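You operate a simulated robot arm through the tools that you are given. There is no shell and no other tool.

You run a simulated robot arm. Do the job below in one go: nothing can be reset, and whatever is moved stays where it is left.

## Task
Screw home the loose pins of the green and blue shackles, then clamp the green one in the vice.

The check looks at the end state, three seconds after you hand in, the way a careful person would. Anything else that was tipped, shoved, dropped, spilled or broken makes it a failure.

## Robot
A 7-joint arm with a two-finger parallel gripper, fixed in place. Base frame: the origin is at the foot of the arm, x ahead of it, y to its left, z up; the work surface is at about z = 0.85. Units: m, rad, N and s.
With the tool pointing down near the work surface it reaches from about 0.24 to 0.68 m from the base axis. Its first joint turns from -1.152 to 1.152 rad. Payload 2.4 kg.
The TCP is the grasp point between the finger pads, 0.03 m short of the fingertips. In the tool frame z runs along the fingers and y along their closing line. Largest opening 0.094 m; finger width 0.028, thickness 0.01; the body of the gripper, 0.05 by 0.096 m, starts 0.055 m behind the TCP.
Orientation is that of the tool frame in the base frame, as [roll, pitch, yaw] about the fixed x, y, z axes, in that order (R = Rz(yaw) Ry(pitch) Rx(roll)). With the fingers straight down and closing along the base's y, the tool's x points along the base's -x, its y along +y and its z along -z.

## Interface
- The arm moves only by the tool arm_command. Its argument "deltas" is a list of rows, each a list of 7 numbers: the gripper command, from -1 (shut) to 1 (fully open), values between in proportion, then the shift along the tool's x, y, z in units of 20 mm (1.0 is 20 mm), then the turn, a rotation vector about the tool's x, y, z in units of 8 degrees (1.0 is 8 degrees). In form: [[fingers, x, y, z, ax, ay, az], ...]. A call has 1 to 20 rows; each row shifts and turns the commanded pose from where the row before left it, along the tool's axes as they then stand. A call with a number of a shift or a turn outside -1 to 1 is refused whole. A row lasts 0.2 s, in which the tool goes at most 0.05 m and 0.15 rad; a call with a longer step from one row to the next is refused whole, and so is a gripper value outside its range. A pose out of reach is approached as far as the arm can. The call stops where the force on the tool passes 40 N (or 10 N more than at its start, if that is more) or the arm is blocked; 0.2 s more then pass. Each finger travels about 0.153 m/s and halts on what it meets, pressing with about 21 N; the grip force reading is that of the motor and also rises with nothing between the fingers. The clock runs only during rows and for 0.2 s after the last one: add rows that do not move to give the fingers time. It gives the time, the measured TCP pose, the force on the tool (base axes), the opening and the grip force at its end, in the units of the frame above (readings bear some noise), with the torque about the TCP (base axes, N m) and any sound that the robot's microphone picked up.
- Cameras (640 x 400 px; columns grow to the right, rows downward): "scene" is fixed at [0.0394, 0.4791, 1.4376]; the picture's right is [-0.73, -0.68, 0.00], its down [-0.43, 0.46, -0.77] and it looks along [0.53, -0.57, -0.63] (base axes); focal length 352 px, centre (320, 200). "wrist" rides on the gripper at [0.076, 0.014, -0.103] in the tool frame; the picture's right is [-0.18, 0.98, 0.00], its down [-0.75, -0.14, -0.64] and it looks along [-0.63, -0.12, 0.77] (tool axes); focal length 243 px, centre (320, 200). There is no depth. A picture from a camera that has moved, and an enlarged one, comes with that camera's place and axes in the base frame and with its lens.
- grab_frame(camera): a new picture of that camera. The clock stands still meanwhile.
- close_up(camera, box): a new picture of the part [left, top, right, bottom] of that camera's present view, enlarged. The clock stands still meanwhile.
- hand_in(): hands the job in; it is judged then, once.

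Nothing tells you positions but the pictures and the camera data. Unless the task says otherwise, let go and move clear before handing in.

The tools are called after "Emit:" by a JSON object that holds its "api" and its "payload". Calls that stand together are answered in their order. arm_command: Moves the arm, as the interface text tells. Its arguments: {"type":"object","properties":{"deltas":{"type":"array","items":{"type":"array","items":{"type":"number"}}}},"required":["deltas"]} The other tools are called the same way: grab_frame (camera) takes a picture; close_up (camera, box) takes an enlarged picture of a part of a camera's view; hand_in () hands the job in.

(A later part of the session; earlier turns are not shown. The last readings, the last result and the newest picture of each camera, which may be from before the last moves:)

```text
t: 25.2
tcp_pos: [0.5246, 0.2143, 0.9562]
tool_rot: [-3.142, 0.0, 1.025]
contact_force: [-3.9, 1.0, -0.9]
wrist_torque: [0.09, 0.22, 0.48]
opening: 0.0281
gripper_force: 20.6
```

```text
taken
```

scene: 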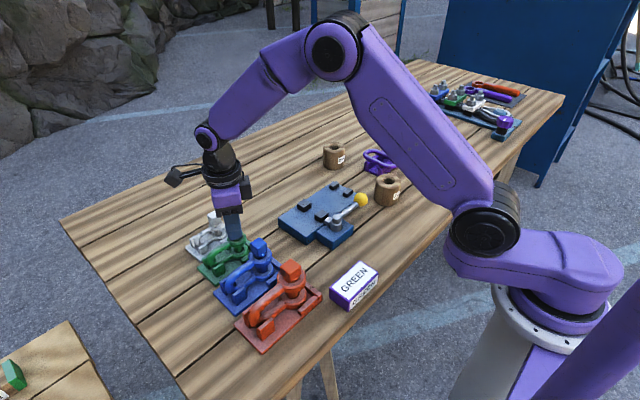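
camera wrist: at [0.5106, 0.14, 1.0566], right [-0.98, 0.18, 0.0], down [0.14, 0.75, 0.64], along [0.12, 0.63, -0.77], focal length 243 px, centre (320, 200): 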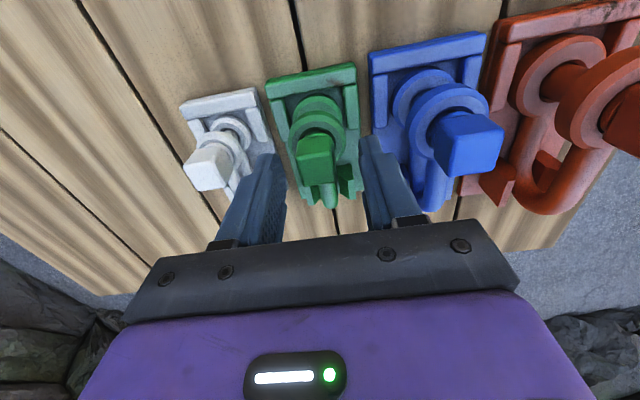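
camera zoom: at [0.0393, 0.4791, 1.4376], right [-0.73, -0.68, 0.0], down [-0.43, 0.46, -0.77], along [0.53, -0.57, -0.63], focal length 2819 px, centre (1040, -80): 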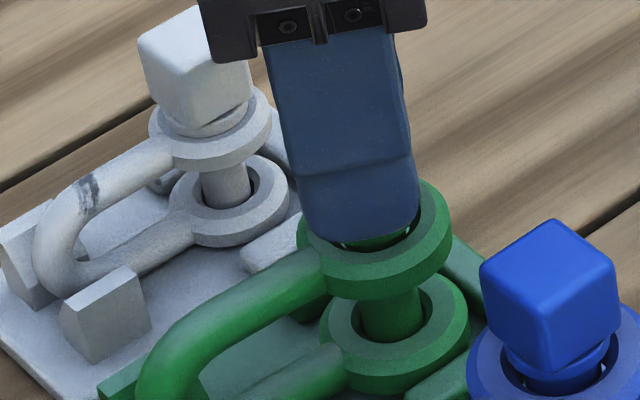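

Torque about the axis rose to 0.48 N·m and the fingers slipped about 22° over the head's corners, so the pin stopped turning. I'll back off to realign with the head, open, rise a little and inspect whether it is home.

Emit:
{"api": "arm_command", "payload": {"deltas": [[-1, 0, 0, 0, 0, 0, -0.94], [-1, 0, 0, 0, 0, 0, -0.94], [-1, 0, 0, 0, 0, 0, -0.94], [-1, 0, 0, 0, 0, 0, 0]]}}

Emit:
{"api": "arm_command", "payload": {"deltas": [[-0.1, 0, 0, 0, 0, 0, 0], [-0.1, 0, 0, -0.8, 0, 0, 0], [0, 0, 0, -1, 0, 0, 0], [0, 0, 0, -1, 0, 0, 0], [0, 0, 0, -1, 0, 0, 0], [0, 0, 0, 0, 0, 0, 0]]}}

Emit:
{"api": "grab_frame", "payload": {"camera": "wrist"}}

Emit:
{"api": "close_up", "payload": {"camera": "scene", "box": [200, 210, 260, 260]}}

```text
t: 26.2
tcp_pos: [0.5245, 0.2144, 0.9538]
tool_rot: [3.141, 0.001, 1.422]
contact_force: [-0.6, 0.2, 0.3]
wrist_torque: [0.09, 0.04, 0.29]
opening: 0.0223
gripper_force: 20.9
```

```text
t: 27.6
tcp_pos: [0.5246, 0.2145, 1.031]
tool_rot: [-3.141, -0.001, 1.421]
contact_force: [-0.1, -0.1, 0.1]
wrist_torque: [-0.02, 0.01, 0.0]
opening: 0.0466
gripper_force: 0.0
```

```text
taken
camera wrist: at [0.5499, 0.2875, 1.1324], right [0.94, -0.33, 0.0], down [-0.25, -0.72, 0.64], along [-0.21, -0.61, -0.77], focal length 243 px, centre (320, 200)
```

wrist: 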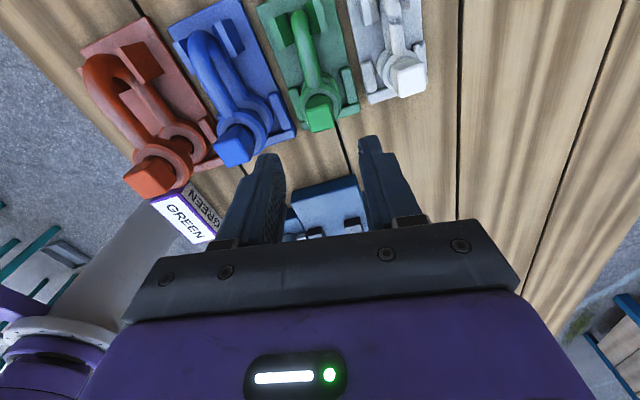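

```text
8.00 times, centred on (230, 235) of scene
camera zoom: at [0.0394, 0.4791, 1.4376], right [-0.73, -0.68, 0.0], down [-0.43, 0.46, -0.77], along [0.53, -0.57, -0.63], focal length 2819 px, centre (1040, -80)
```

zoom: 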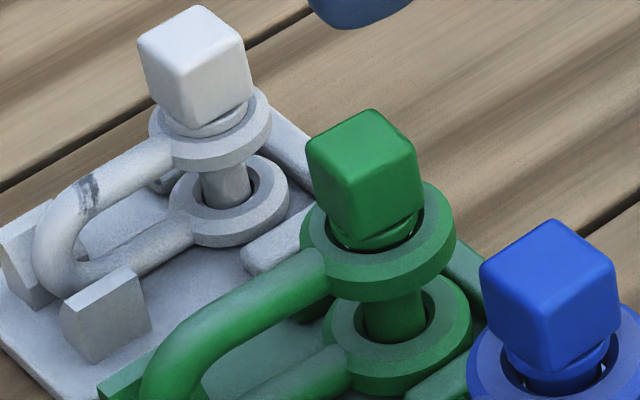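

The gap under the green collar looks closed now (no light showing through), but I'll check with strong zooms from both cameras.

Emit:
{"api": "close_up", "payload": {"camera": "scene", "box": [222, 218, 252, 248]}}

Emit:
{"api": "close_up", "payload": {"camera": "wrist", "box": [260, 0, 440, 140]}}

Emit:
{"api": "close_up", "payload": {"camera": "wrist", "box": [290, 80, 350, 140]}}

Emit:
{"api": "close_up", "payload": {"camera": "scene", "box": [244, 232, 284, 272]}}

Emit:
{"api": "close_up", "payload": {"camera": "scene", "box": [200, 205, 230, 235]}}

Emit:
{"api": "close_up", "payload": {"camera": "scene", "box": [268, 255, 318, 305]}}

```text
13.33 times, centred on (237, 233) of scene
camera zoom: at [0.0394, 0.4791, 1.4376], right [-0.73, -0.68, 0.0], down [-0.43, 0.46, -0.77], along [0.53, -0.57, -0.63], focal length 4699 px, centre (1427, -240)
```

zoom: 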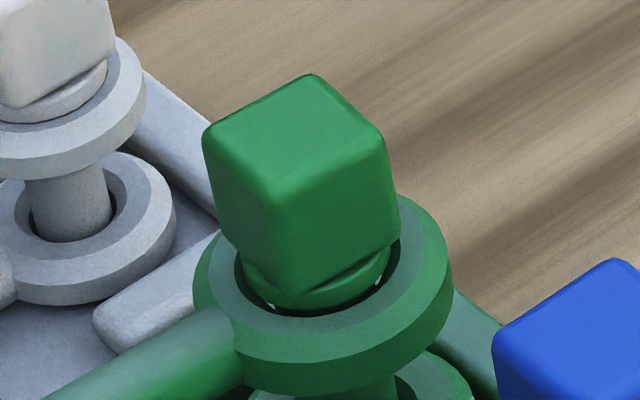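

```text
2.86 times, centred on (350, 70) of wrist
camera zoom: at [0.5499, 0.2875, 1.1324], right [0.94, -0.33, 0.0], down [-0.25, -0.72, 0.64], along [-0.21, -0.61, -0.77], focal length 693 px, centre (234, 571)
```

zoom: 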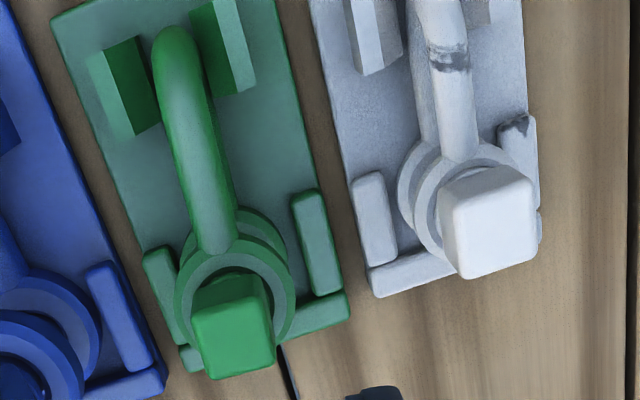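

```text
6.67 times, centred on (320, 110) of wrist
camera zoom: at [0.5499, 0.2875, 1.1324], right [0.94, -0.33, 0.0], down [-0.25, -0.72, 0.64], along [-0.21, -0.61, -0.77], focal length 1618 px, centre (320, 800)
```

zoom: 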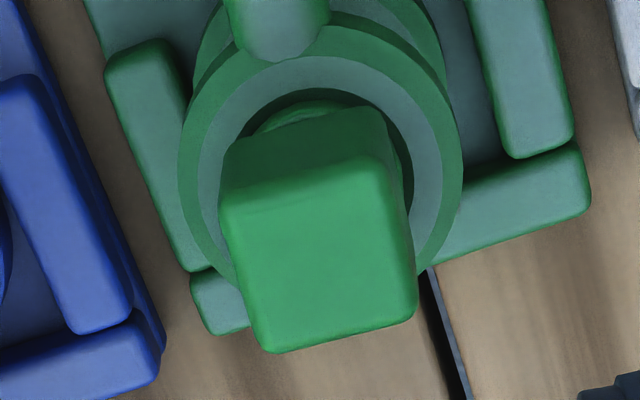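

```text
10.00 times, centred on (264, 252) of scene
camera zoom: at [0.0394, 0.4791, 1.4376], right [-0.73, -0.68, 0.0], down [-0.43, 0.46, -0.77], along [0.53, -0.57, -0.63], focal length 3524 px, centre (880, -320)
```

zoom: 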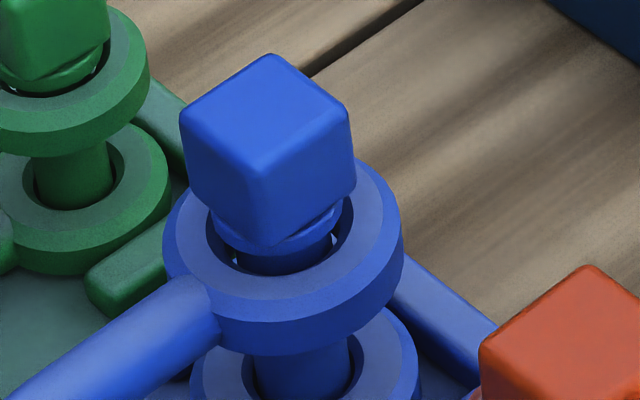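

```text
13.33 times, centred on (215, 220) of scene
camera zoom: at [0.0394, 0.4791, 1.4376], right [-0.73, -0.68, 0.0], down [-0.43, 0.46, -0.77], along [0.53, -0.57, -0.63], focal length 4699 px, centre (1720, -67)
```

zoom: 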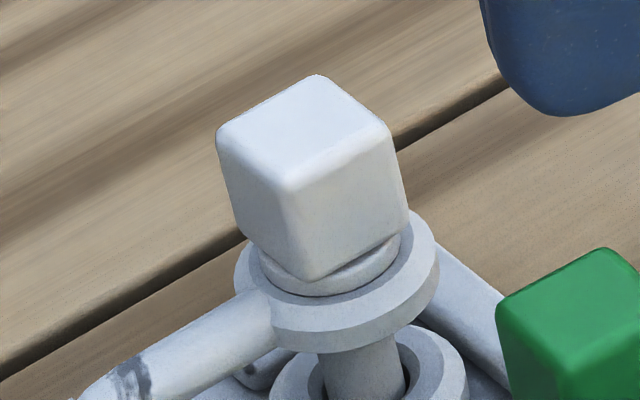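

```text
8.00 times, centred on (293, 280) of scene
camera zoom: at [0.0394, 0.4791, 1.4376], right [-0.73, -0.68, 0.0], down [-0.43, 0.46, -0.77], along [0.53, -0.57, -0.63], focal length 2819 px, centre (536, -440)
```

zoom: 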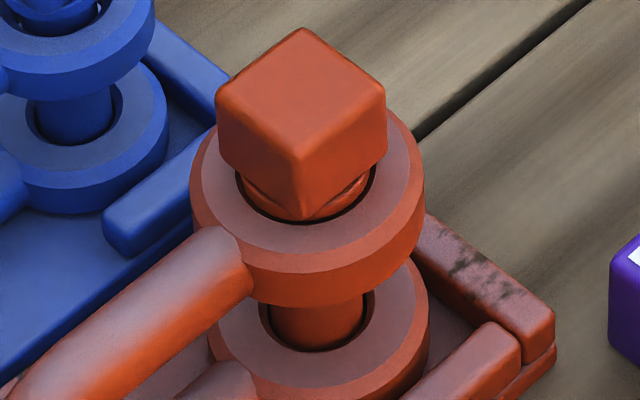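

Green has come down about 4 mm in roughly half a turn and looks seated much like the red one. To be sure it is home, I'll re-grip aligned with the head a little lower and try turning further.

Emit:
{"api": "arm_command", "payload": {"deltas": [[0, 0, 0, 0.9, 0, 0, 0], [0, 0, 0, 0.9, 0, 0, 0], [0, 0, 0, 0.9, 0, 0, 0], [0, 0, 0, 0.9, 0, 0, 0], [0, 0, 0, 0.45, 0, 0, 0], [0, 0, 0, 0, 0, 0, 0], [-0.5, 0, 0, 0, 0, 0, 0], [-1, 0, 0, 0, 0, 0, 0], [-1, 0, 0, 0, 0, 0, 0]]}}

Emit:
{"api": "arm_command", "payload": {"deltas": [[-1, 0, 0, 0, 0, 0, 0.4], [-1, 0, 0, 0, 0, 0, 0.4], [-1, 0, 0, 0, 0, 0, 0]]}}

Emit:
{"api": "arm_command", "payload": {"deltas": [[-1, 0, 0, 0, 0, 0, 0.4], [-1, 0, 0, 0, 0, 0, 0.4], [-1, 0, 0, 0, 0, 0, 0]]}}

```text
t: 29.6
tcp_pos: [0.5251, 0.2144, 0.9483]
tool_rot: [3.142, 0.0, 1.419]
contact_force: [1.0, -0.6, -0.5]
wrist_torque: [-0.04, -0.05, 0.3]
opening: 0.0222
gripper_force: 21.2
```

```text
t: 30.4
tcp_pos: [0.5253, 0.215, 0.9491]
tool_rot: [3.141, -0.001, 1.308]
contact_force: [2.4, 1.3, -1.3]
wrist_torque: [0.05, -0.26, 0.59]
opening: 0.0244
gripper_force: 20.9
```

```text
t: 31.2
tcp_pos: [0.5238, 0.2154, 0.9498]
tool_rot: [-3.141, 0.001, 1.196]
contact_force: [1.7, -0.7, 0.5]
wrist_torque: [0.01, -0.19, 0.54]
opening: 0.026
gripper_force: 20.8
```

The pin does not turn any more (torque > 0.5 N·m and the fingers only ride up the corners), so green is home. I'll realign, release, rise and swing the wrist back for the blue pin.

Emit:
{"api": "arm_command", "payload": {"deltas": [[-1, 0, 0, 0, 0, 0, -0.8], [-1, 0, 0, 0, 0, 0, -0.8], [-0.1, 0, 0, 0, 0, 0, 0], [0, 0, 0, -0.5, 0, 0, 0], [0, 0, 0, -1, 0, 0, 0], [0, 0, 0, -1, 0, 0, 0], [0, 0, 0, -1, 0, 0, 0], [0, 0, 0, -1, 0, 0, 0], [0, 0, 0, 0, 0, 0, -1], [0, 0, 0, 0, 0, 0, -1], [0, 0, 0, 0, 0, 0, -1], [0, 0, 0, 0, 0, 0, -1], [0, 0, 0, 0, 0, 0, -1], [0, 0, 0, 0, 0, 0, -1], [0, 0, 0, 0, 0, 0, -1], [0, 0, 0, 0, 0, 0, -1], [0, 0, 0, 0, 0, 0, -1], [0, 0, 0, 0, 0, 0, -1]]}}

Emit:
{"api": "arm_command", "payload": {"deltas": [[0, 0, 0, 0, 0, 0, -1], [0, 0, 0, 0, 0, 0, -1], [0, 0, 0, 0, 0, 0, -1], [0, 0, 0, 0, 0, 0, -1], [0, 0, 0, 0, 0, 0, -1], [0, 0, 0, 0, 0, 0, -1], [0, 0, 0, 0, 0, 0, -1], [0, 0, 0, 0, 0, 0, -1], [0, 0, 0, 0, 0, 0, -1], [0, 0, 0, 0, 0, 0, -1], [0, 0, 0, 0, 0, 0, -1], [0, 0, 0, 0, 0, 0, -0.4], [0, 0, 0.82, 0, 0, 0, 0], [0, 0, 0.82, 0, 0, 0, 0], [0, 0, 0.82, 0, 0, 0, 0], [0, 0, 0.82, 0, 0, 0, 0], [0, 0, 0.82, 0, 0, 0, 0], [0, 0, 0, 0, 0, 0, 0]]}}

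Emit:
{"api": "grab_frame", "payload": {"camera": "wrist"}}

Emit:
{"api": "close_up", "payload": {"camera": "wrist", "box": [250, 20, 410, 160]}}

Emit:
{"api": "close_up", "payload": {"camera": "scene", "box": [190, 200, 310, 300]}}

```text
t: 35.0
tcp_pos: [0.5254, 0.2143, 1.0384]
tool_rot: [3.141, 0.0, 2.818]
contact_force: [-0.7, -0.2, 0.0]
wrist_torque: [-0.04, -0.02, 0.0]
opening: 0.047
gripper_force: 0.1
```

```text
t: 38.8
tcp_pos: [0.4454, 0.24, 1.0386]
tool_rot: [3.141, -0.002, -1.875]
contact_force: [0.4, 0.0, -0.3]
wrist_torque: [0.03, 0.02, 0.01]
opening: 0.0468
gripper_force: 0.0
```

```text
taken
camera wrist: at [0.4088, 0.1716, 1.1406], right [-0.88, 0.47, 0.0], down [0.36, 0.68, 0.64], along [0.3, 0.57, -0.77], focal length 243 px, centre (320, 200)
```

wrist: 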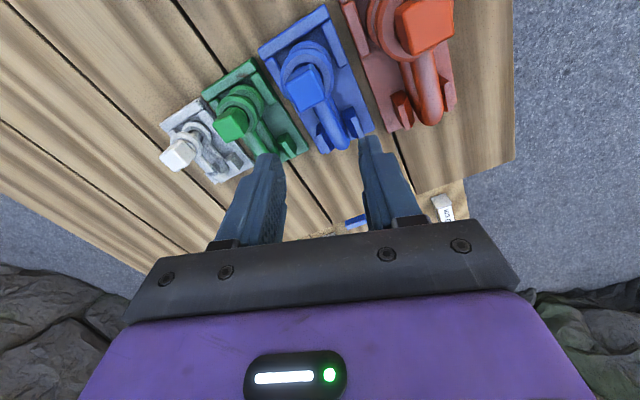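

```text
2.86 times, centred on (330, 90) of wrist
camera zoom: at [0.4088, 0.1716, 1.1406], right [-0.88, 0.47, 0.0], down [0.36, 0.68, 0.64], along [0.3, 0.57, -0.77], focal length 693 px, centre (291, 514)
```

zoom: 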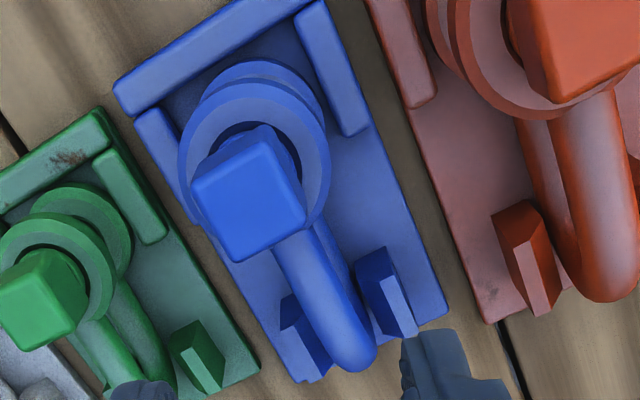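

```text
4.00 times, centred on (250, 250) of scene
camera zoom: at [0.0394, 0.4791, 1.4376], right [-0.73, -0.68, 0.0], down [-0.43, 0.46, -0.77], along [0.53, -0.57, -0.63], focal length 1410 px, centre (600, 0)
```

zoom: 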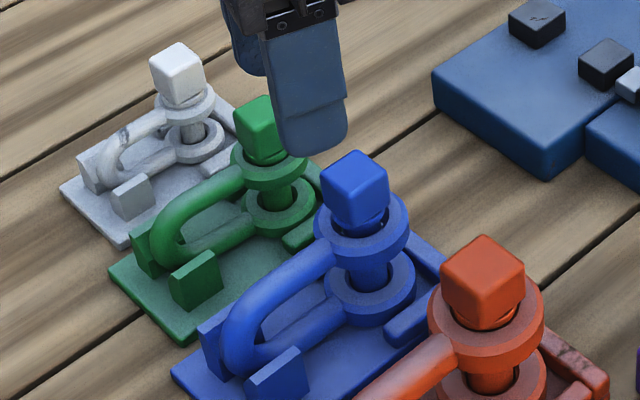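

Blue's head is at about (0.444, 0.2145), top z≈0.951. I'll finish the wrist pre-turn, centre on it, and descend to straddle the head.

Emit:
{"api": "arm_command", "payload": {"deltas": [[0, 0, 0, 0, 0, 0, -0.73], [0, 0, 0, 0, 0, 0, -0.73], [0, 0, 0, 0, 0, 0, -0.72], [0, 0.65, 0.035, 0, 0, 0, 0], [0, 0.625, 0.035, 0, 0, 0, 0], [0, 0, 0, 0, 0, 0, 0], [0, 0, 0, 0, 0, 0, 0]]}}

Emit:
{"api": "close_up", "payload": {"camera": "wrist", "box": [250, 20, 410, 160]}}

```text
t: 40.4
tcp_pos: [0.4446, 0.2116, 1.0392]
tool_rot: [-3.141, 0.0, -1.572]
contact_force: [-0.8, -0.3, -0.1]
wrist_torque: [-0.03, -0.01, 0.0]
opening: 0.0469
gripper_force: 0.1
```

```text
2.86 times, centred on (330, 90) of wrist
camera zoom: at [0.4302, 0.1374, 1.1413], right [-0.98, 0.18, 0.0], down [0.14, 0.75, 0.64], along [0.12, 0.63, -0.77], focal length 693 px, centre (291, 514)
```

zoom: 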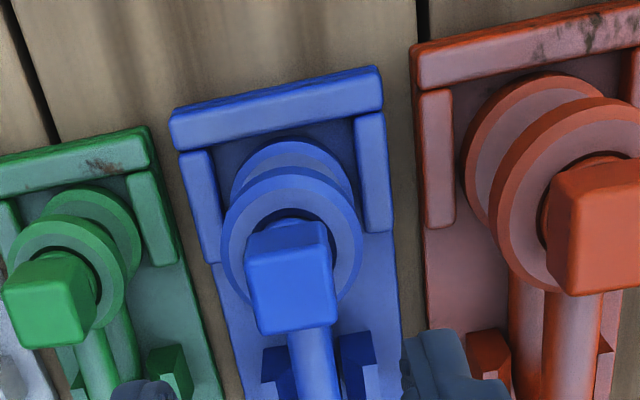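

Well centred. Descending and gripping the blue head.

Emit:
{"api": "arm_command", "payload": {"deltas": [[0, 0, 0, 0.9, 0, 0, 0], [0, 0, 0, 0.9, 0, 0, 0], [0, 0, 0, 0.9, 0, 0, 0], [0, 0, 0, 0.8, 0, 0, 0], [0, 0, 0, 0.35, 0, 0, 0], [0, 0, 0, 0, 0, 0, 0]]}}

Emit:
{"api": "close_up", "payload": {"camera": "wrist", "box": [240, 60, 400, 240]}}

Emit:
{"api": "close_up", "payload": {"camera": "scene", "box": [210, 200, 310, 300]}}

```text
t: 41.8
tcp_pos: [0.4455, 0.2133, 0.9612]
tool_rot: [3.141, 0.001, -1.57]
contact_force: [0.1, 0.2, -0.3]
wrist_torque: [0.01, 0.01, 0.01]
opening: 0.0471
gripper_force: 0.0
```

```text
2.22 times, centred on (320, 150) of wrist
camera zoom: at [0.4306, 0.1374, 1.0636], right [-0.98, 0.18, 0.0], down [0.14, 0.75, 0.64], along [0.12, 0.63, -0.77], focal length 539 px, centre (320, 311)
```

zoom: 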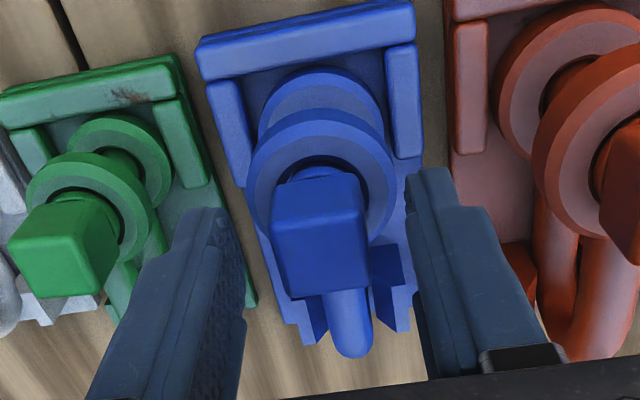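

```text
4.00 times, centred on (260, 250) of scene
camera zoom: at [0.0394, 0.4791, 1.4376], right [-0.73, -0.68, 0.0], down [-0.43, 0.46, -0.77], along [0.53, -0.57, -0.63], focal length 1410 px, centre (560, 0)
```

zoom: 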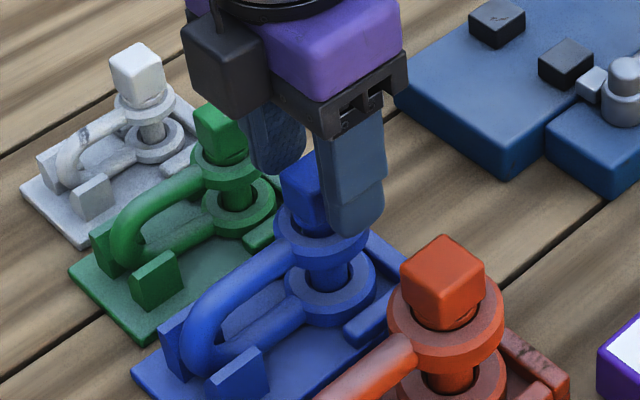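

The blue head sits centrally between the fingers. Closing and doing a first test turn.

Emit:
{"api": "arm_command", "payload": {"deltas": [[-0.4, 0, 0, 0, 0, 0, 0], [-0.6, 0, 0, 0, 0, 0, 0], [-1, 0, 0, 0, 0, 0, 0], [-1, 0, 0, 0, 0, 0, 0]]}}

Emit:
{"api": "arm_command", "payload": {"deltas": [[-1, 0, 0, 0, 0, 0, 0.5], [-1, 0, 0, 0, 0, 0, 0.5], [-1, 0, 0, 0, 0, 0, 0.5], [-1, 0, 0, 0, 0, 0, 0.5], [-1, 0, 0, 0, 0, 0, 0.5], [-1, 0, 0, 0, 0, 0, 0.5], [-1, 0, 0, 0, 0, 0, 0]]}}

```text
t: 42.8
tcp_pos: [0.4457, 0.2142, 0.9621]
tool_rot: [3.14, -0.001, -1.57]
contact_force: [-0.7, -0.5, 0.1]
wrist_torque: [0.01, -0.01, -0.02]
opening: 0.0242
gripper_force: 21.1
```

```text
t: 44.4
tcp_pos: [0.4451, 0.2146, 0.9617]
tool_rot: [3.141, 0.001, -1.993]
contact_force: [-0.8, 0.2, -0.6]
wrist_torque: [-0.03, 0.03, 0.01]
opening: 0.0244
gripper_force: 21.3
```

Blue grips at 24.2 mm and turns with negligible side load. Continuing clockwise in steps.

Emit:
{"api": "arm_command", "payload": {"deltas": [[-1, 0, 0, 0, 0, 0, 0.8], [-1, 0, 0, 0, 0, 0, 0.8], [-1, 0, 0, 0, 0, 0, 0.8], [-1, 0, 0, 0, 0, 0, 0.8], [-1, 0, 0, 0, 0, 0, 0.8], [-1, 0, 0, 0, 0, 0, 0.8], [-1, 0, 0, 0, 0, 0, 0.8], [-1, 0, 0, 0, 0, 0, 0.8], [-1, 0, 0, 0, 0, 0, 0]]}}

Emit:
{"api": "close_up", "payload": {"camera": "wrist", "box": [240, 60, 400, 240]}}

```text
t: 46.4
tcp_pos: [0.4444, 0.2138, 0.9623]
tool_rot: [3.141, -0.001, -2.884]
contact_force: [0.3, 0.6, -3.5]
wrist_torque: [-0.12, 0.04, 0.0]
opening: 0.0245
gripper_force: 21.5
```

```text
2.22 times, centred on (320, 150) of wrist
camera zoom: at [0.3675, 0.208, 1.064], right [-0.07, 1.0, 0.0], down [0.76, 0.05, 0.64], along [0.64, 0.05, -0.77], focal length 539 px, centre (320, 311)
```

zoom: 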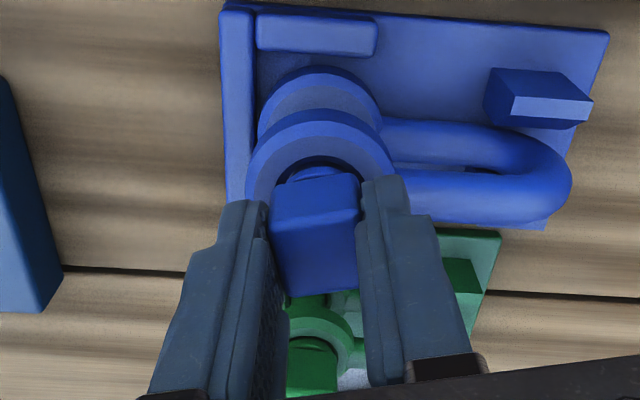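

Turning fine; the thread now pulls the tool down with 3.5 N, so I'll follow it down slightly while turning.

Emit:
{"api": "arm_command", "payload": {"deltas": [[-1, 0, 0, 0.015, 0, 0, 0.8], [-1, 0, 0, 0.015, 0, 0, 0.8], [-1, 0, 0, 0.015, 0, 0, 0.8], [-1, 0, 0, 0.015, 0, 0, 0.8], [-1, 0, 0, 0.015, 0, 0, 0.8], [-1, 0, 0, 0.015, 0, 0, 0.8], [-1, 0, 0, 0.015, 0, 0, 0.8], [-1, 0, 0, 0.015, 0, 0, 0.8], [-1, 0, 0, 0, 0, 0, 0]]}}

Emit:
{"api": "arm_command", "payload": {"deltas": [[-1, 0, 0, 0.015, 0, 0, 0.8], [-1, 0, 0, 0.015, 0, 0, 0.8], [-1, 0, 0, 0.015, 0, 0, 0.8], [-1, 0, 0, 0.015, 0, 0, 0.8], [-1, 0, 0, 0, 0, 0, 0]]}}

```text
t: 48.4
tcp_pos: [0.4455, 0.2136, 0.9608]
tool_rot: [-3.141, 0.0, 2.505]
contact_force: [-0.2, -0.1, -3.6]
wrist_torque: [-0.09, 0.02, -0.01]
opening: 0.0241
gripper_force: 20.7
```

```text
t: 49.6
tcp_pos: [0.4448, 0.2136, 0.958]
tool_rot: [-3.141, 0.0, 2.057]
contact_force: [-0.3, 0.2, 0.2]
wrist_torque: [-0.04, -0.06, 0.01]
opening: 0.0245
gripper_force: 21.1
```

About 152° turned so far, still free. Continuing in short steps and watching torque and opening.

Emit:
{"api": "arm_command", "payload": {"deltas": [[-1, 0, 0, 0.012, 0, 0, 0.7], [-1, 0, 0, 0.012, 0, 0, 0.7], [-1, 0, 0, 0.012, 0, 0, 0.7], [-1, 0, 0, 0.012, 0, 0, 0.7], [-1, 0, 0, 0, 0, 0, 0]]}}

Emit:
{"api": "arm_command", "payload": {"deltas": [[-1, 0, 0, 0.012, 0, 0, 0.6], [-1, 0, 0, 0.012, 0, 0, 0.6], [-1, 0, 0, 0.012, 0, 0, 0.6], [-1, 0, 0, 0, 0, 0, 0]]}}

```text
t: 50.8
tcp_pos: [0.4437, 0.2146, 0.958]
tool_rot: [3.141, 0.001, 1.668]
contact_force: [0.8, 2.1, 1.3]
wrist_torque: [0.05, -0.06, 0.01]
opening: 0.0244
gripper_force: 21.3
```

```text
t: 51.8
tcp_pos: [0.4435, 0.2131, 0.958]
tool_rot: [-3.138, 0.003, 1.418]
contact_force: [-10.3, -0.9, 12.4]
wrist_torque: [-0.28, 0.52, 0.63]
opening: 0.0253
gripper_force: 20.9
```

Torque jumped to 0.63 N·m and the grip started to slip: blue has reached its stop. I'll relax the vertical push and confirm with another small turn.

Emit:
{"api": "arm_command", "payload": {"deltas": [[-1, 0, 0, -0.08, 0, 0, -0.3], [-1, 0, 0, 0, 0, 0, 0]]}}

Emit:
{"api": "arm_command", "payload": {"deltas": [[-1, 0, 0, 0, 0, 0, 0.4], [-1, 0, 0, 0, 0, 0, 0.4], [-1, 0, 0, 0, 0, 0, 0.4], [-1, 0, 0, 0, 0, 0, 0]]}}

Emit:
{"api": "close_up", "payload": {"camera": "wrist", "box": [240, 60, 400, 240]}}

Emit:
{"api": "close_up", "payload": {"camera": "scene", "box": [210, 200, 310, 300]}}

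```text
t: 52.4
tcp_pos: [0.4446, 0.2134, 0.9592]
tool_rot: [-3.14, 0.0, 1.46]
contact_force: [-6.2, -1.5, -1.2]
wrist_torque: [-0.11, 0.48, 0.37]
opening: 0.0251
gripper_force: 20.8
```

```text
t: 53.4
tcp_pos: [0.4443, 0.2143, 0.9586]
tool_rot: [-3.14, 0.0, 1.291]
contact_force: [-8.0, -0.6, -1.7]
wrist_torque: [-0.07, 0.55, 0.65]
opening: 0.0284
gripper_force: 21.3
```

```text
2.22 times, centred on (320, 150) of wrist
camera zoom: at [0.4792, 0.2832, 1.0613], right [0.89, -0.45, 0.0], down [-0.34, -0.69, 0.64], along [-0.29, -0.57, -0.77], focal length 539 px, centre (320, 311)
```

zoom: 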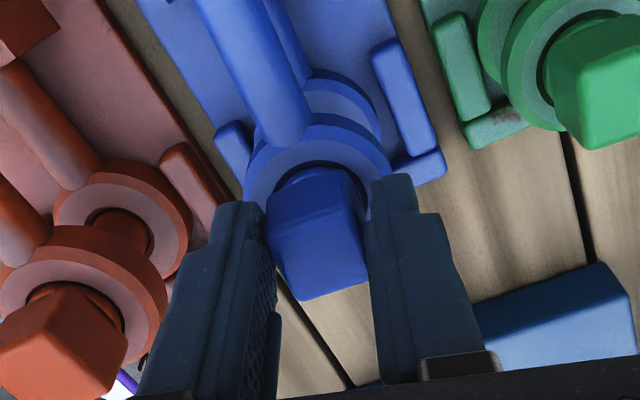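

```text
4.00 times, centred on (260, 250) of scene
camera zoom: at [0.0392, 0.4791, 1.4376], right [-0.73, -0.68, 0.0], down [-0.43, 0.46, -0.78], along [0.53, -0.57, -0.63], focal length 1410 px, centre (560, 0)
```

zoom: 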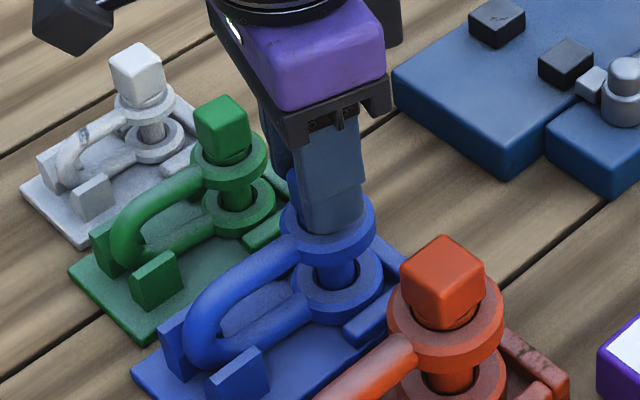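

Blue is at a hard stop as well after about 186°. Realigning, releasing and rising to inspect.

Emit:
{"api": "arm_command", "payload": {"deltas": [[-1, 0, 0, 0, 0, 0, -0.7], [-1, 0, 0, 0, 0, 0, -0.7], [-0.1, 0, 0, 0, 0, 0, 0], [0, 0, 0, -0.5, 0, 0, 0], [0, 0, 0, -1, 0, 0, 0], [0, 0, 0, -1, 0, 0, 0], [0, 0, 0, -1, 0, 0, 0], [0, 0, 0, -1, 0, 0, 0], [0, 0, 0, 0, 0, 0, 0]]}}

Emit:
{"api": "close_up", "payload": {"camera": "wrist", "box": [220, 0, 420, 150]}}

Emit:
{"api": "close_up", "payload": {"camera": "scene", "box": [215, 215, 285, 285]}}

Emit:
{"api": "close_up", "payload": {"camera": "scene", "box": [244, 232, 284, 272]}}

Emit:
{"api": "close_up", "payload": {"camera": "scene", "box": [180, 200, 320, 350]}}

```text
t: 55.4
tcp_pos: [0.4444, 0.2128, 1.05]
tool_rot: [-3.141, 0.0, 1.487]
contact_force: [0.4, 0.3, 0.3]
wrist_torque: [-0.05, 0.01, 0.0]
opening: 0.047
gripper_force: 0.1
```

```text
2.67 times, centred on (320, 75) of wrist
camera zoom: at [0.4643, 0.2875, 1.1515], right [0.96, -0.27, 0.0], down [-0.2, -0.74, 0.64], along [-0.17, -0.62, -0.77], focal length 647 px, centre (320, 533)
```

zoom: 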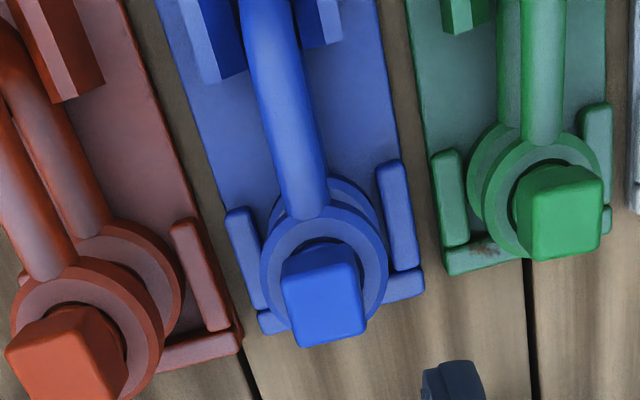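

```text
5.71 times, centred on (250, 250) of scene
camera zoom: at [0.0394, 0.4791, 1.4376], right [-0.73, -0.68, 0.0], down [-0.43, 0.46, -0.77], along [0.53, -0.57, -0.63], focal length 2014 px, centre (720, -86)
```

zoom: 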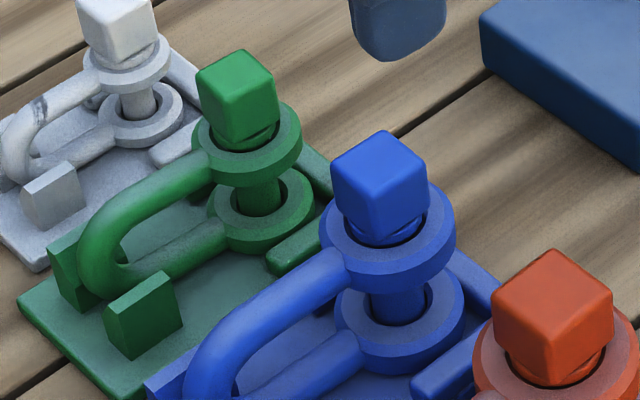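

```text
10.00 times, centred on (264, 252) of scene
camera zoom: at [0.0394, 0.4791, 1.4376], right [-0.73, -0.68, 0.0], down [-0.43, 0.46, -0.77], along [0.53, -0.57, -0.63], focal length 3524 px, centre (880, -320)
```

zoom: 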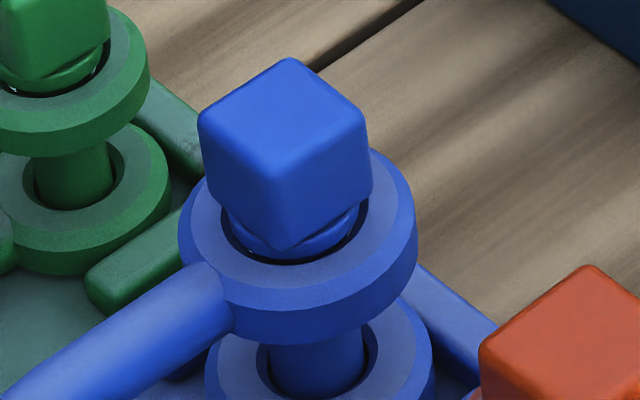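

```text
2.67 times, centred on (250, 275) of scene
camera zoom: at [0.0394, 0.4791, 1.4376], right [-0.73, -0.68, 0.0], down [-0.43, 0.46, -0.77], along [0.53, -0.57, -0.63], focal length 940 px, centre (507, 0)
```

zoom: 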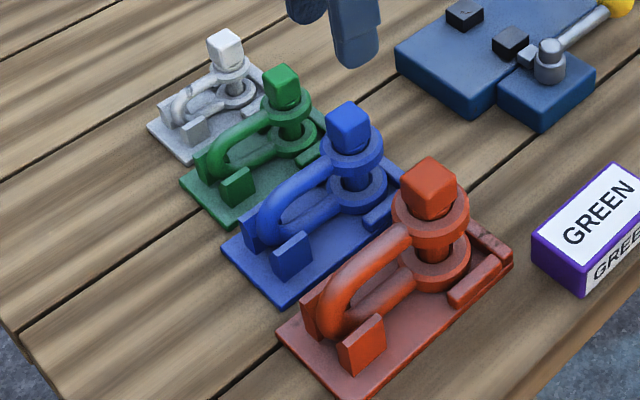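

Both pins are home and both shackles still sit in their cradles. Next is the vice: I'll bring the wrist back to its neutral heading and move over there to get a top-down look with the tool tilted.

Emit:
{"api": "arm_command", "payload": {"deltas": [[0, 0, 0, -0.2, 0, 0, -0.99], [0, 0, 0, -0.2, 0, 0, -0.99], [0, 0, 0, -0.2, 0, 0, -0.99], [0, 0, 0, -0.2, 0, 0, -0.99], [0, 0, 0, -0.2, 0, 0, -0.99], [0, 0, 0, 0, 0, 0, -0.99], [0, 0, 0, 0, 0, 0, -0.99], [0, 0, 0, 0, 0, 0, -0.99], [0, 0, 0, 0, 0, 0, -0.99], [0, 0, 0, 0, 0, 0, -0.99], [0, 0, 0, 0, 0, 0, -0.99], [0, 0, 0, 0, 0, 0, -0.96], [0, 0, 0, 0, 0, 0, 0]]}}

Emit:
{"api": "arm_command", "payload": {"deltas": [[0, -0.5, -0.98, 0, 0, 0, 0], [0, -0.5, -0.98, 0, 0, 0, 0], [0, -0.5, -0.98, 0, 0, 0, 0], [0, -0.5, -0.98, 0, 0, 0, 0], [0, -0.5, -0.98, 0, 0, 0, 0], [0, -0.5, -0.98, 0, 0, 0, 0], [0, -0.5, -0.98, 0, 0, 0, 0], [0, -0.5, -0.98, 0, 0, 0, 0], [0, -0.5, -0.98, 0, 0, 0, 0], [0, -0.5, -0.98, 0, 0, 0, 0], [0, 0, -0.5, 0, 0, 0, 0], [0, 0, 0, 0, 0, 1, 0], [0, 0, 0, 0, 0, 1, 0], [0, 0, 0, 0, 0, 1, 0], [0, 0, 0, 0, 0, 1, 0], [0, 0, 0, 0, 0, 1, 0], [0, 0, 0, 0, 0, 0, 0], [0, 0, 0, 0, 0, 0, 0]]}}

Emit:
{"api": "grab_frame", "payload": {"camera": "wrist"}}

Emit:
{"api": "grab_frame", "payload": {"camera": "scene"}}

```text
t: 58.2
tcp_pos: [0.4441, 0.2155, 1.0699]
tool_rot: [-3.141, 0.0, -3.139]
contact_force: [-0.4, 0.5, 0.1]
wrist_torque: [0.04, 0.0, -0.03]
opening: 0.0471
gripper_force: 0.0
```

```text
t: 62.0
tcp_pos: [0.5451, 0.0087, 1.0689]
tool_rot: [3.14, -0.629, 3.141]
contact_force: [0.1, 1.0, 0.0]
wrist_torque: [0.02, 0.01, 0.01]
opening: 0.047
gripper_force: 0.1
out of reach, approached as far as the arm can: row 16
```

```text
taken
camera wrist: at [0.5434, 0.0222, 1.196], right [0.15, 0.98, -0.11], down [0.99, -0.14, 0.08], along [0.06, -0.12, -0.99], focal length 243 px, centre (320, 200)
```

wrist: 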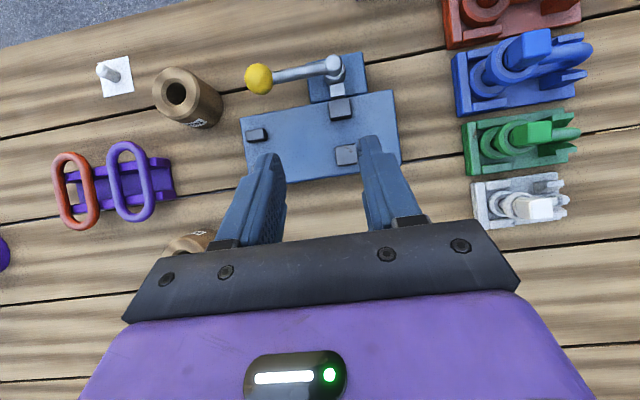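

```text
taken
```

scene: 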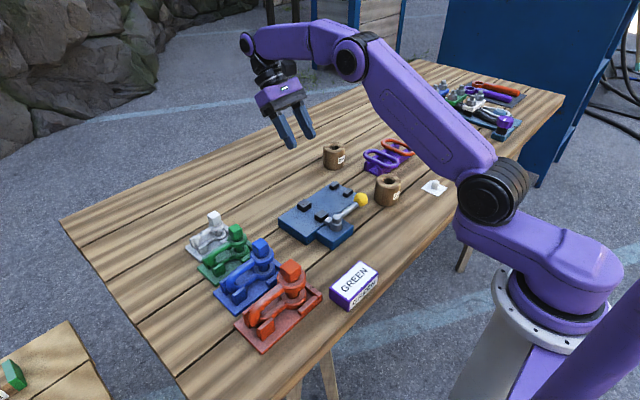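

A nearly vertical view. I'll zoom on the vice and on the stations from here.

Emit:
{"api": "close_up", "payload": {"camera": "wrist", "box": [235, 45, 405, 190]}}

Emit:
{"api": "close_up", "payload": {"camera": "wrist", "box": [440, 0, 620, 235]}}

Emit:
{"api": "close_up", "payload": {"camera": "wrist", "box": [310, 50, 390, 170]}}

Emit:
{"api": "close_up", "payload": {"camera": "wrist", "box": [450, 100, 590, 185]}}

```text
2.76 times, centred on (320, 118) of wrist
camera zoom: at [0.5434, 0.0222, 1.196], right [0.15, 0.98, -0.11], down [0.99, -0.14, 0.08], along [0.06, -0.12, -0.99], focal length 669 px, centre (320, 428)
```

zoom: 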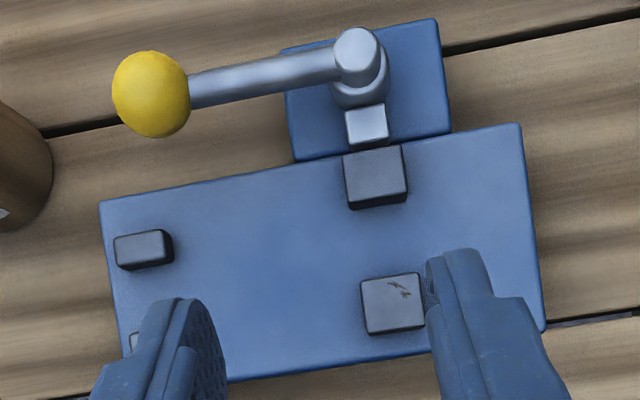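

```text
1.70 times, centred on (530, 118) of wrist
camera zoom: at [0.5434, 0.0222, 1.196], right [0.15, 0.98, -0.11], down [0.99, -0.14, 0.08], along [0.06, -0.12, -0.99], focal length 413 px, centre (-37, 340)
```

zoom: 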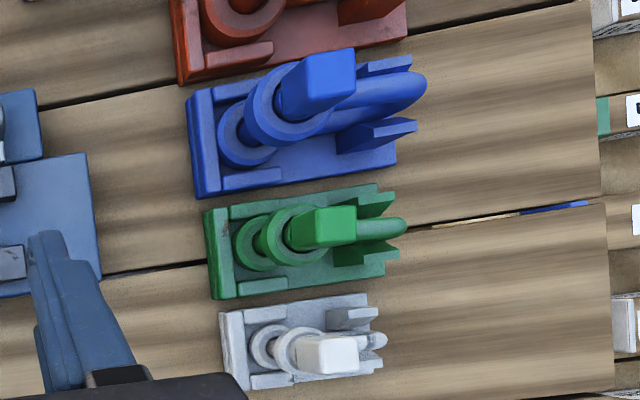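

```text
3.33 times, centred on (350, 110) of wrist
camera zoom: at [0.5434, 0.0222, 1.196], right [0.15, 0.98, -0.11], down [0.99, -0.14, 0.08], along [0.06, -0.12, -0.99], focal length 809 px, centre (220, 500)
```

zoom: 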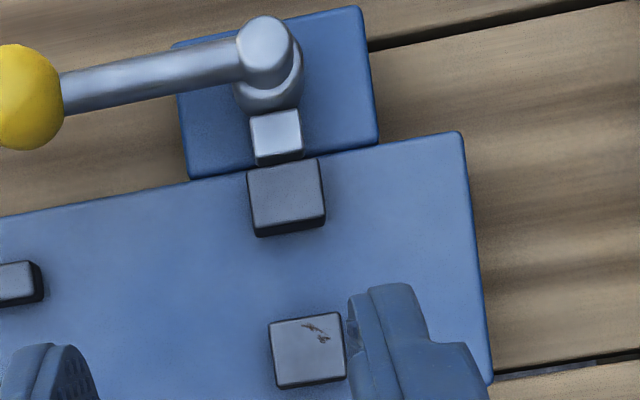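

```text
4.57 times, centred on (520, 142) of wrist
camera zoom: at [0.5434, 0.0222, 1.196], right [0.15, 0.98, -0.11], down [0.99, -0.14, 0.08], along [0.06, -0.12, -0.99], focal length 1109 px, centre (-594, 463)
```

zoom: 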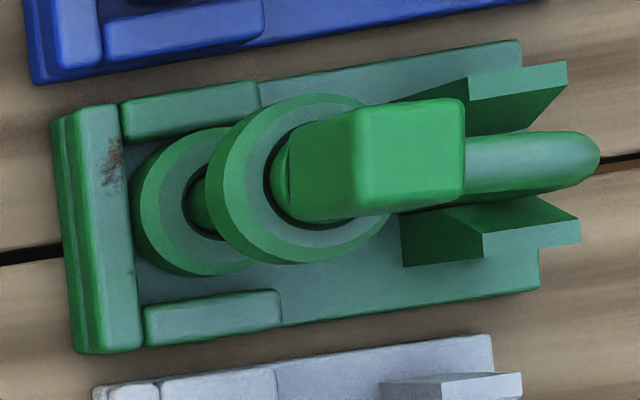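

From the overhead view: jaws at y≈0.027, moving jaw face x≈0.464, fixed jaw face x≈0.499 (35 mm gap); pivot about (0.409, 0.027), ball about (0.408, -0.061, 0.910). The 13.5 mm bow legs fit that gap, the 40 mm eyes do not. I'll straighten the tool and go above the ball to test which way the lever closes the jaw.

Emit:
{"api": "arm_command", "payload": {"deltas": [[0, 0, 0, 0, 0, -1, 0], [0, 0, 0, 0, 0, -1, 0], [0, 0, 0, 0, 0, -1, 0], [0, 0, 0, 0, 0, -1, 0], [0, 0, 0, 0, 0, -1, 0], [0, 0, 0, 0, 0, 0, 0]]}}

```text
t: 63.4
tcp_pos: [0.5459, 0.0084, 1.0687]
tool_rot: [3.14, 0.071, -3.142]
contact_force: [-0.5, -0.7, -0.3]
wrist_torque: [0.02, 0.01, -0.01]
opening: 0.0472
gripper_force: 0.0
```

Correcting the 4° residual tilt, then moving above the ball and turning the tool so the fingers close along x.

Emit:
{"api": "arm_command", "payload": {"deltas": [[0.17, 0, 0, 0, 0, 0.51, 0], [0.17, 0.8625, -0.4375, 0, 0, 0, 0], [0.17, 0.8625, -0.4375, 0, 0, 0, 0], [0.17, 0.8625, -0.4375, 0, 0, 0, 0], [0.17, 0.8625, -0.4375, 0, 0, 0, 0], [0.17, 0.8625, -0.4375, 0, 0, 0, 0], [0.17, 0.8625, -0.4375, 0, 0, 0, 0], [0.17, 0.8625, -0.4375, 0, 0, 0, 0], [0.17, 0.8625, -0.4375, 0, 0, 0, 0], [0.17, 0, 0, 0, 0, 0, 0]]}}

Emit:
{"api": "arm_command", "payload": {"deltas": [[0.17, 0, 0, 0, 0, 0, -0.9375], [0.17, 0, 0, 0, 0, 0, -0.9375], [0.17, 0, 0, 0, 0, 0, -0.9375], [0.17, 0, 0, 0, 0, 0, -0.9375], [0.17, 0, 0, 0, 0, 0, -0.9375], [0.17, 0, 0, 0, 0, 0, -0.9375], [0.17, 0, 0, 0, 0, 0, -0.9375], [0.17, 0, 0, 0, 0, 0, -0.9375], [0.17, 0, 0, 0, 0, 0, -0.9375], [0.17, 0, 0, 0, 0, 0, -0.9375], [0.17, 0, 0, 0, 0, 0, -0.9375], [0.17, 0, 0, 0, 0, 0, -0.9375], [0.17, 0, 0, 0, 0, 0, 0]]}}

Emit:
{"api": "grab_frame", "payload": {"camera": "wrist"}}

Emit:
{"api": "grab_frame", "payload": {"camera": "scene"}}

```text
t: 65.6
tcp_pos: [0.4069, -0.0621, 1.07]
tool_rot: [-3.141, -0.004, -3.14]
contact_force: [-0.1, 0.7, -0.2]
wrist_torque: [0.03, 0.01, -0.02]
opening: 0.0552
gripper_force: 0.1
```

```text
t: 68.4
tcp_pos: [0.4075, -0.0633, 1.0689]
tool_rot: [3.141, -0.001, -1.568]
contact_force: [-0.2, 0.1, -0.5]
wrist_torque: [-0.03, 0.01, 0.02]
opening: 0.0552
gripper_force: 0.0
```

```text
taken
camera wrist: at [0.3935, -0.1388, 1.1711], right [-0.98, 0.18, 0.0], down [0.14, 0.75, 0.64], along [0.12, 0.63, -0.77], focal length 243 px, centre (320, 200)
```

wrist: 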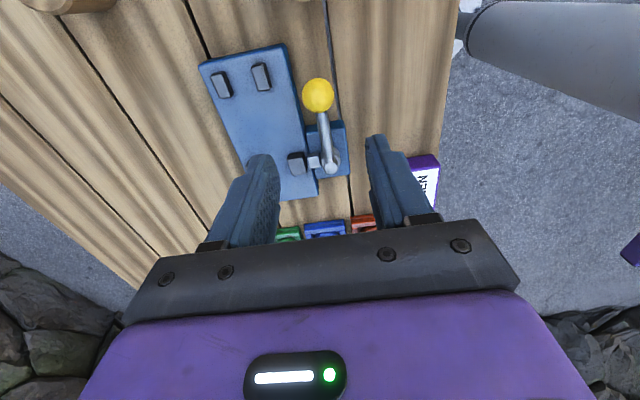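

```text
taken
```

scene: 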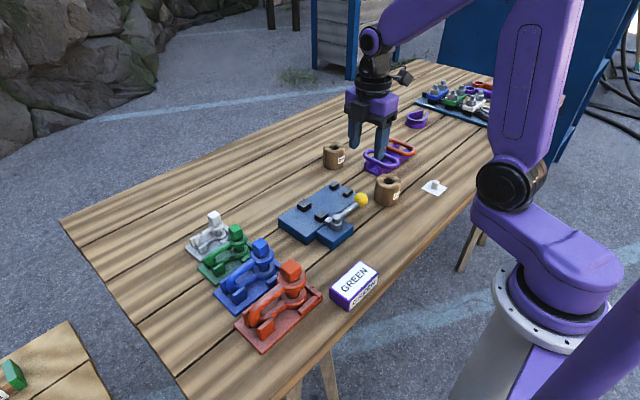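

The ball is right beneath the tool at about (0.4085, -0.063). Descending around it with the fingers at ±x.

Emit:
{"api": "arm_command", "payload": {"deltas": [[0.17, 0, -0.05, 0.94, 0, 0, 0], [0.17, 0, 0, 0.94, 0, 0, 0], [0.17, 0, 0, 0.94, 0, 0, 0], [0.17, 0, 0, 0.94, 0, 0, 0], [0.17, 0, 0, 0.94, 0, 0, 0], [0.17, 0, 0, 0.94, 0, 0, 0], [0.17, 0, 0, 0.94, 0, 0, 0], [0.17, 0, 0, 0.5, 0, 0, 0], [0.17, 0, 0, 0.4, 0, 0, 0], [0.17, 0, 0, 0, 0, 0, 0]]}}

Emit:
{"api": "grab_frame", "payload": {"camera": "wrist"}}

Emit:
{"api": "close_up", "payload": {"camera": "scene", "box": [270, 140, 400, 250]}}

```text
t: 70.6
tcp_pos: [0.4072, -0.0624, 0.9185]
tool_rot: [3.141, 0.0, -1.57]
contact_force: [-0.6, -0.4, 0.6]
wrist_torque: [0.0, 0.0, 0.0]
opening: 0.0551
gripper_force: 0.1
```

```text
taken
camera wrist: at [0.3934, -0.1389, 1.0217], right [-0.98, 0.18, 0.0], down [0.14, 0.75, 0.64], along [0.12, 0.63, -0.77], focal length 243 px, centre (320, 200)
```

wrist: 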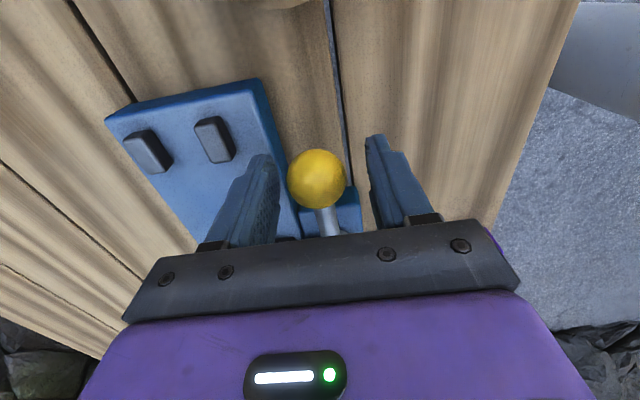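

```text
3.64 times, centred on (335, 195) of scene
camera zoom: at [0.0394, 0.4791, 1.4376], right [-0.73, -0.68, 0.0], down [-0.43, 0.46, -0.77], along [0.53, -0.57, -0.63], focal length 1281 px, centre (266, 218)
```

zoom: 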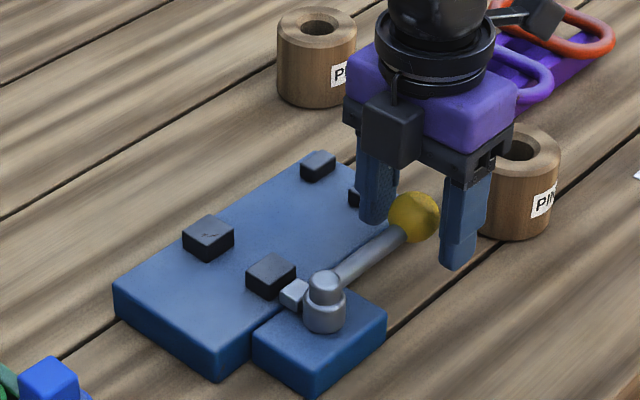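

The ball sits about 2 mm toward +x of centre; I'll shift and close on it.

Emit:
{"api": "arm_command", "payload": {"deltas": [[0.17, 0, -0.1, 0, 0, 0, 0], [-0.1, 0, 0, 0, 0, 0, 0], [-0.3, 0, 0, 0, 0, 0, 0], [-0.6, 0, 0, 0, 0, 0, 0], [-1, 0, 0, 0, 0, 0, 0]]}}

Emit:
{"api": "close_up", "payload": {"camera": "scene", "box": [270, 140, 400, 250]}}

```text
t: 71.8
tcp_pos: [0.4098, -0.0627, 0.9195]
tool_rot: [-3.141, 0.0, -1.57]
contact_force: [-1.2, -0.7, -0.7]
wrist_torque: [-0.02, 0.06, 0.0]
opening: 0.0334
gripper_force: 44.4
```

```text
3.64 times, centred on (335, 195) of scene
camera zoom: at [0.0394, 0.4791, 1.4376], right [-0.73, -0.68, 0.0], down [-0.43, 0.46, -0.77], along [0.53, -0.57, -0.63], focal length 1281 px, centre (266, 218)
```

zoom: 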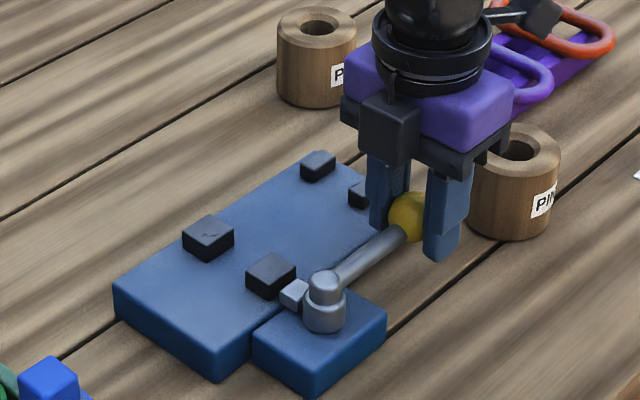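

The ball is gripped. Now a gentle test swing of the lever toward -x (clockwise from above) by 8°, watching the force.

Emit:
{"api": "arm_command", "payload": {"deltas": [[-1, -0.005, 0.157, 0, 0, 0, 0.25], [-1, -0.005, 0.157, 0, 0, 0, 0.25], [-1, 0, 0, 0, 0, 0, 0]]}}

Emit:
{"api": "arm_command", "payload": {"deltas": [[-1, -0.005, 0.157, 0, 0, 0, 0.25], [-1, -0.005, 0.157, 0, 0, 0, 0.25], [-1, 0, 0, 0, 0, 0, 0]]}}

Emit:
{"api": "close_up", "payload": {"camera": "scene", "box": [270, 140, 400, 250]}}

```text
t: 72.6
tcp_pos: [0.4042, -0.0629, 0.9192]
tool_rot: [-3.142, -0.002, -1.642]
contact_force: [-2.9, -5.3, 11.0]
wrist_torque: [-0.54, 0.02, 0.3]
opening: 0.0334
gripper_force: 44.9
```

```text
t: 73.4
tcp_pos: [0.3978, -0.0616, 0.9197]
tool_rot: [3.141, -0.001, -1.711]
contact_force: [5.9, -3.1, -16.3]
wrist_torque: [0.14, -0.06, -0.42]
opening: 0.0333
gripper_force: 44.7
```

```text
3.64 times, centred on (335, 195) of scene
camera zoom: at [0.0397, 0.479, 1.4376], right [-0.73, -0.68, 0.0], down [-0.43, 0.46, -0.77], along [0.53, -0.57, -0.63], focal length 1281 px, centre (266, 218)
```

zoom: 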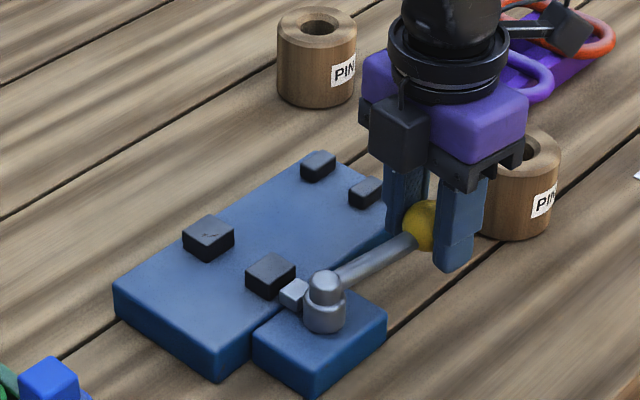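

The lever does follow toward -x with light force. I'll continue another 24° and compare the jaw position.

Emit:
{"api": "arm_command", "payload": {"deltas": [[-1, -0.01, 0.314, 0, 0, 0, 0.5], [-1, -0.01, 0.314, 0, 0, 0, 0.5], [-1, -0.01, 0.314, 0, 0, 0, 0.5], [-1, 0, 0, 0, 0, 0, 0]]}}

Emit:
{"api": "arm_command", "payload": {"deltas": [[-1, -0.01, 0.314, 0, 0, 0, 0.5], [-1, -0.01, 0.314, 0, 0, 0, 0.5], [-1, -0.01, 0.314, 0, 0, 0, 0.5], [-1, 0, 0, 0, 0, 0, 0]]}}

Emit:
{"api": "close_up", "payload": {"camera": "scene", "box": [270, 140, 400, 250]}}

```text
t: 74.4
tcp_pos: [0.378, -0.0575, 0.9203]
tool_rot: [3.138, -0.002, -1.919]
contact_force: [0.8, -4.4, -24.4]
wrist_torque: [-0.19, -0.01, -0.17]
opening: 0.0336
gripper_force: 44.9
```

```text
t: 75.4
tcp_pos: [0.3617, -0.0493, 0.9206]
tool_rot: [3.141, 0.0, -2.131]
contact_force: [-5.9, -5.1, 23.3]
wrist_torque: [-0.52, 0.34, 0.14]
opening: 0.0335
gripper_force: 44.8
```

```text
3.64 times, centred on (335, 195) of scene
camera zoom: at [0.039, 0.479, 1.4376], right [-0.73, -0.68, 0.0], down [-0.43, 0.46, -0.78], along [0.53, -0.57, -0.63], focal length 1281 px, centre (266, 218)
```

zoom: 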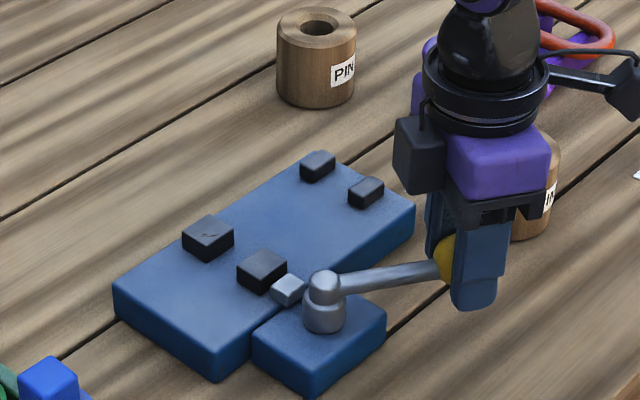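

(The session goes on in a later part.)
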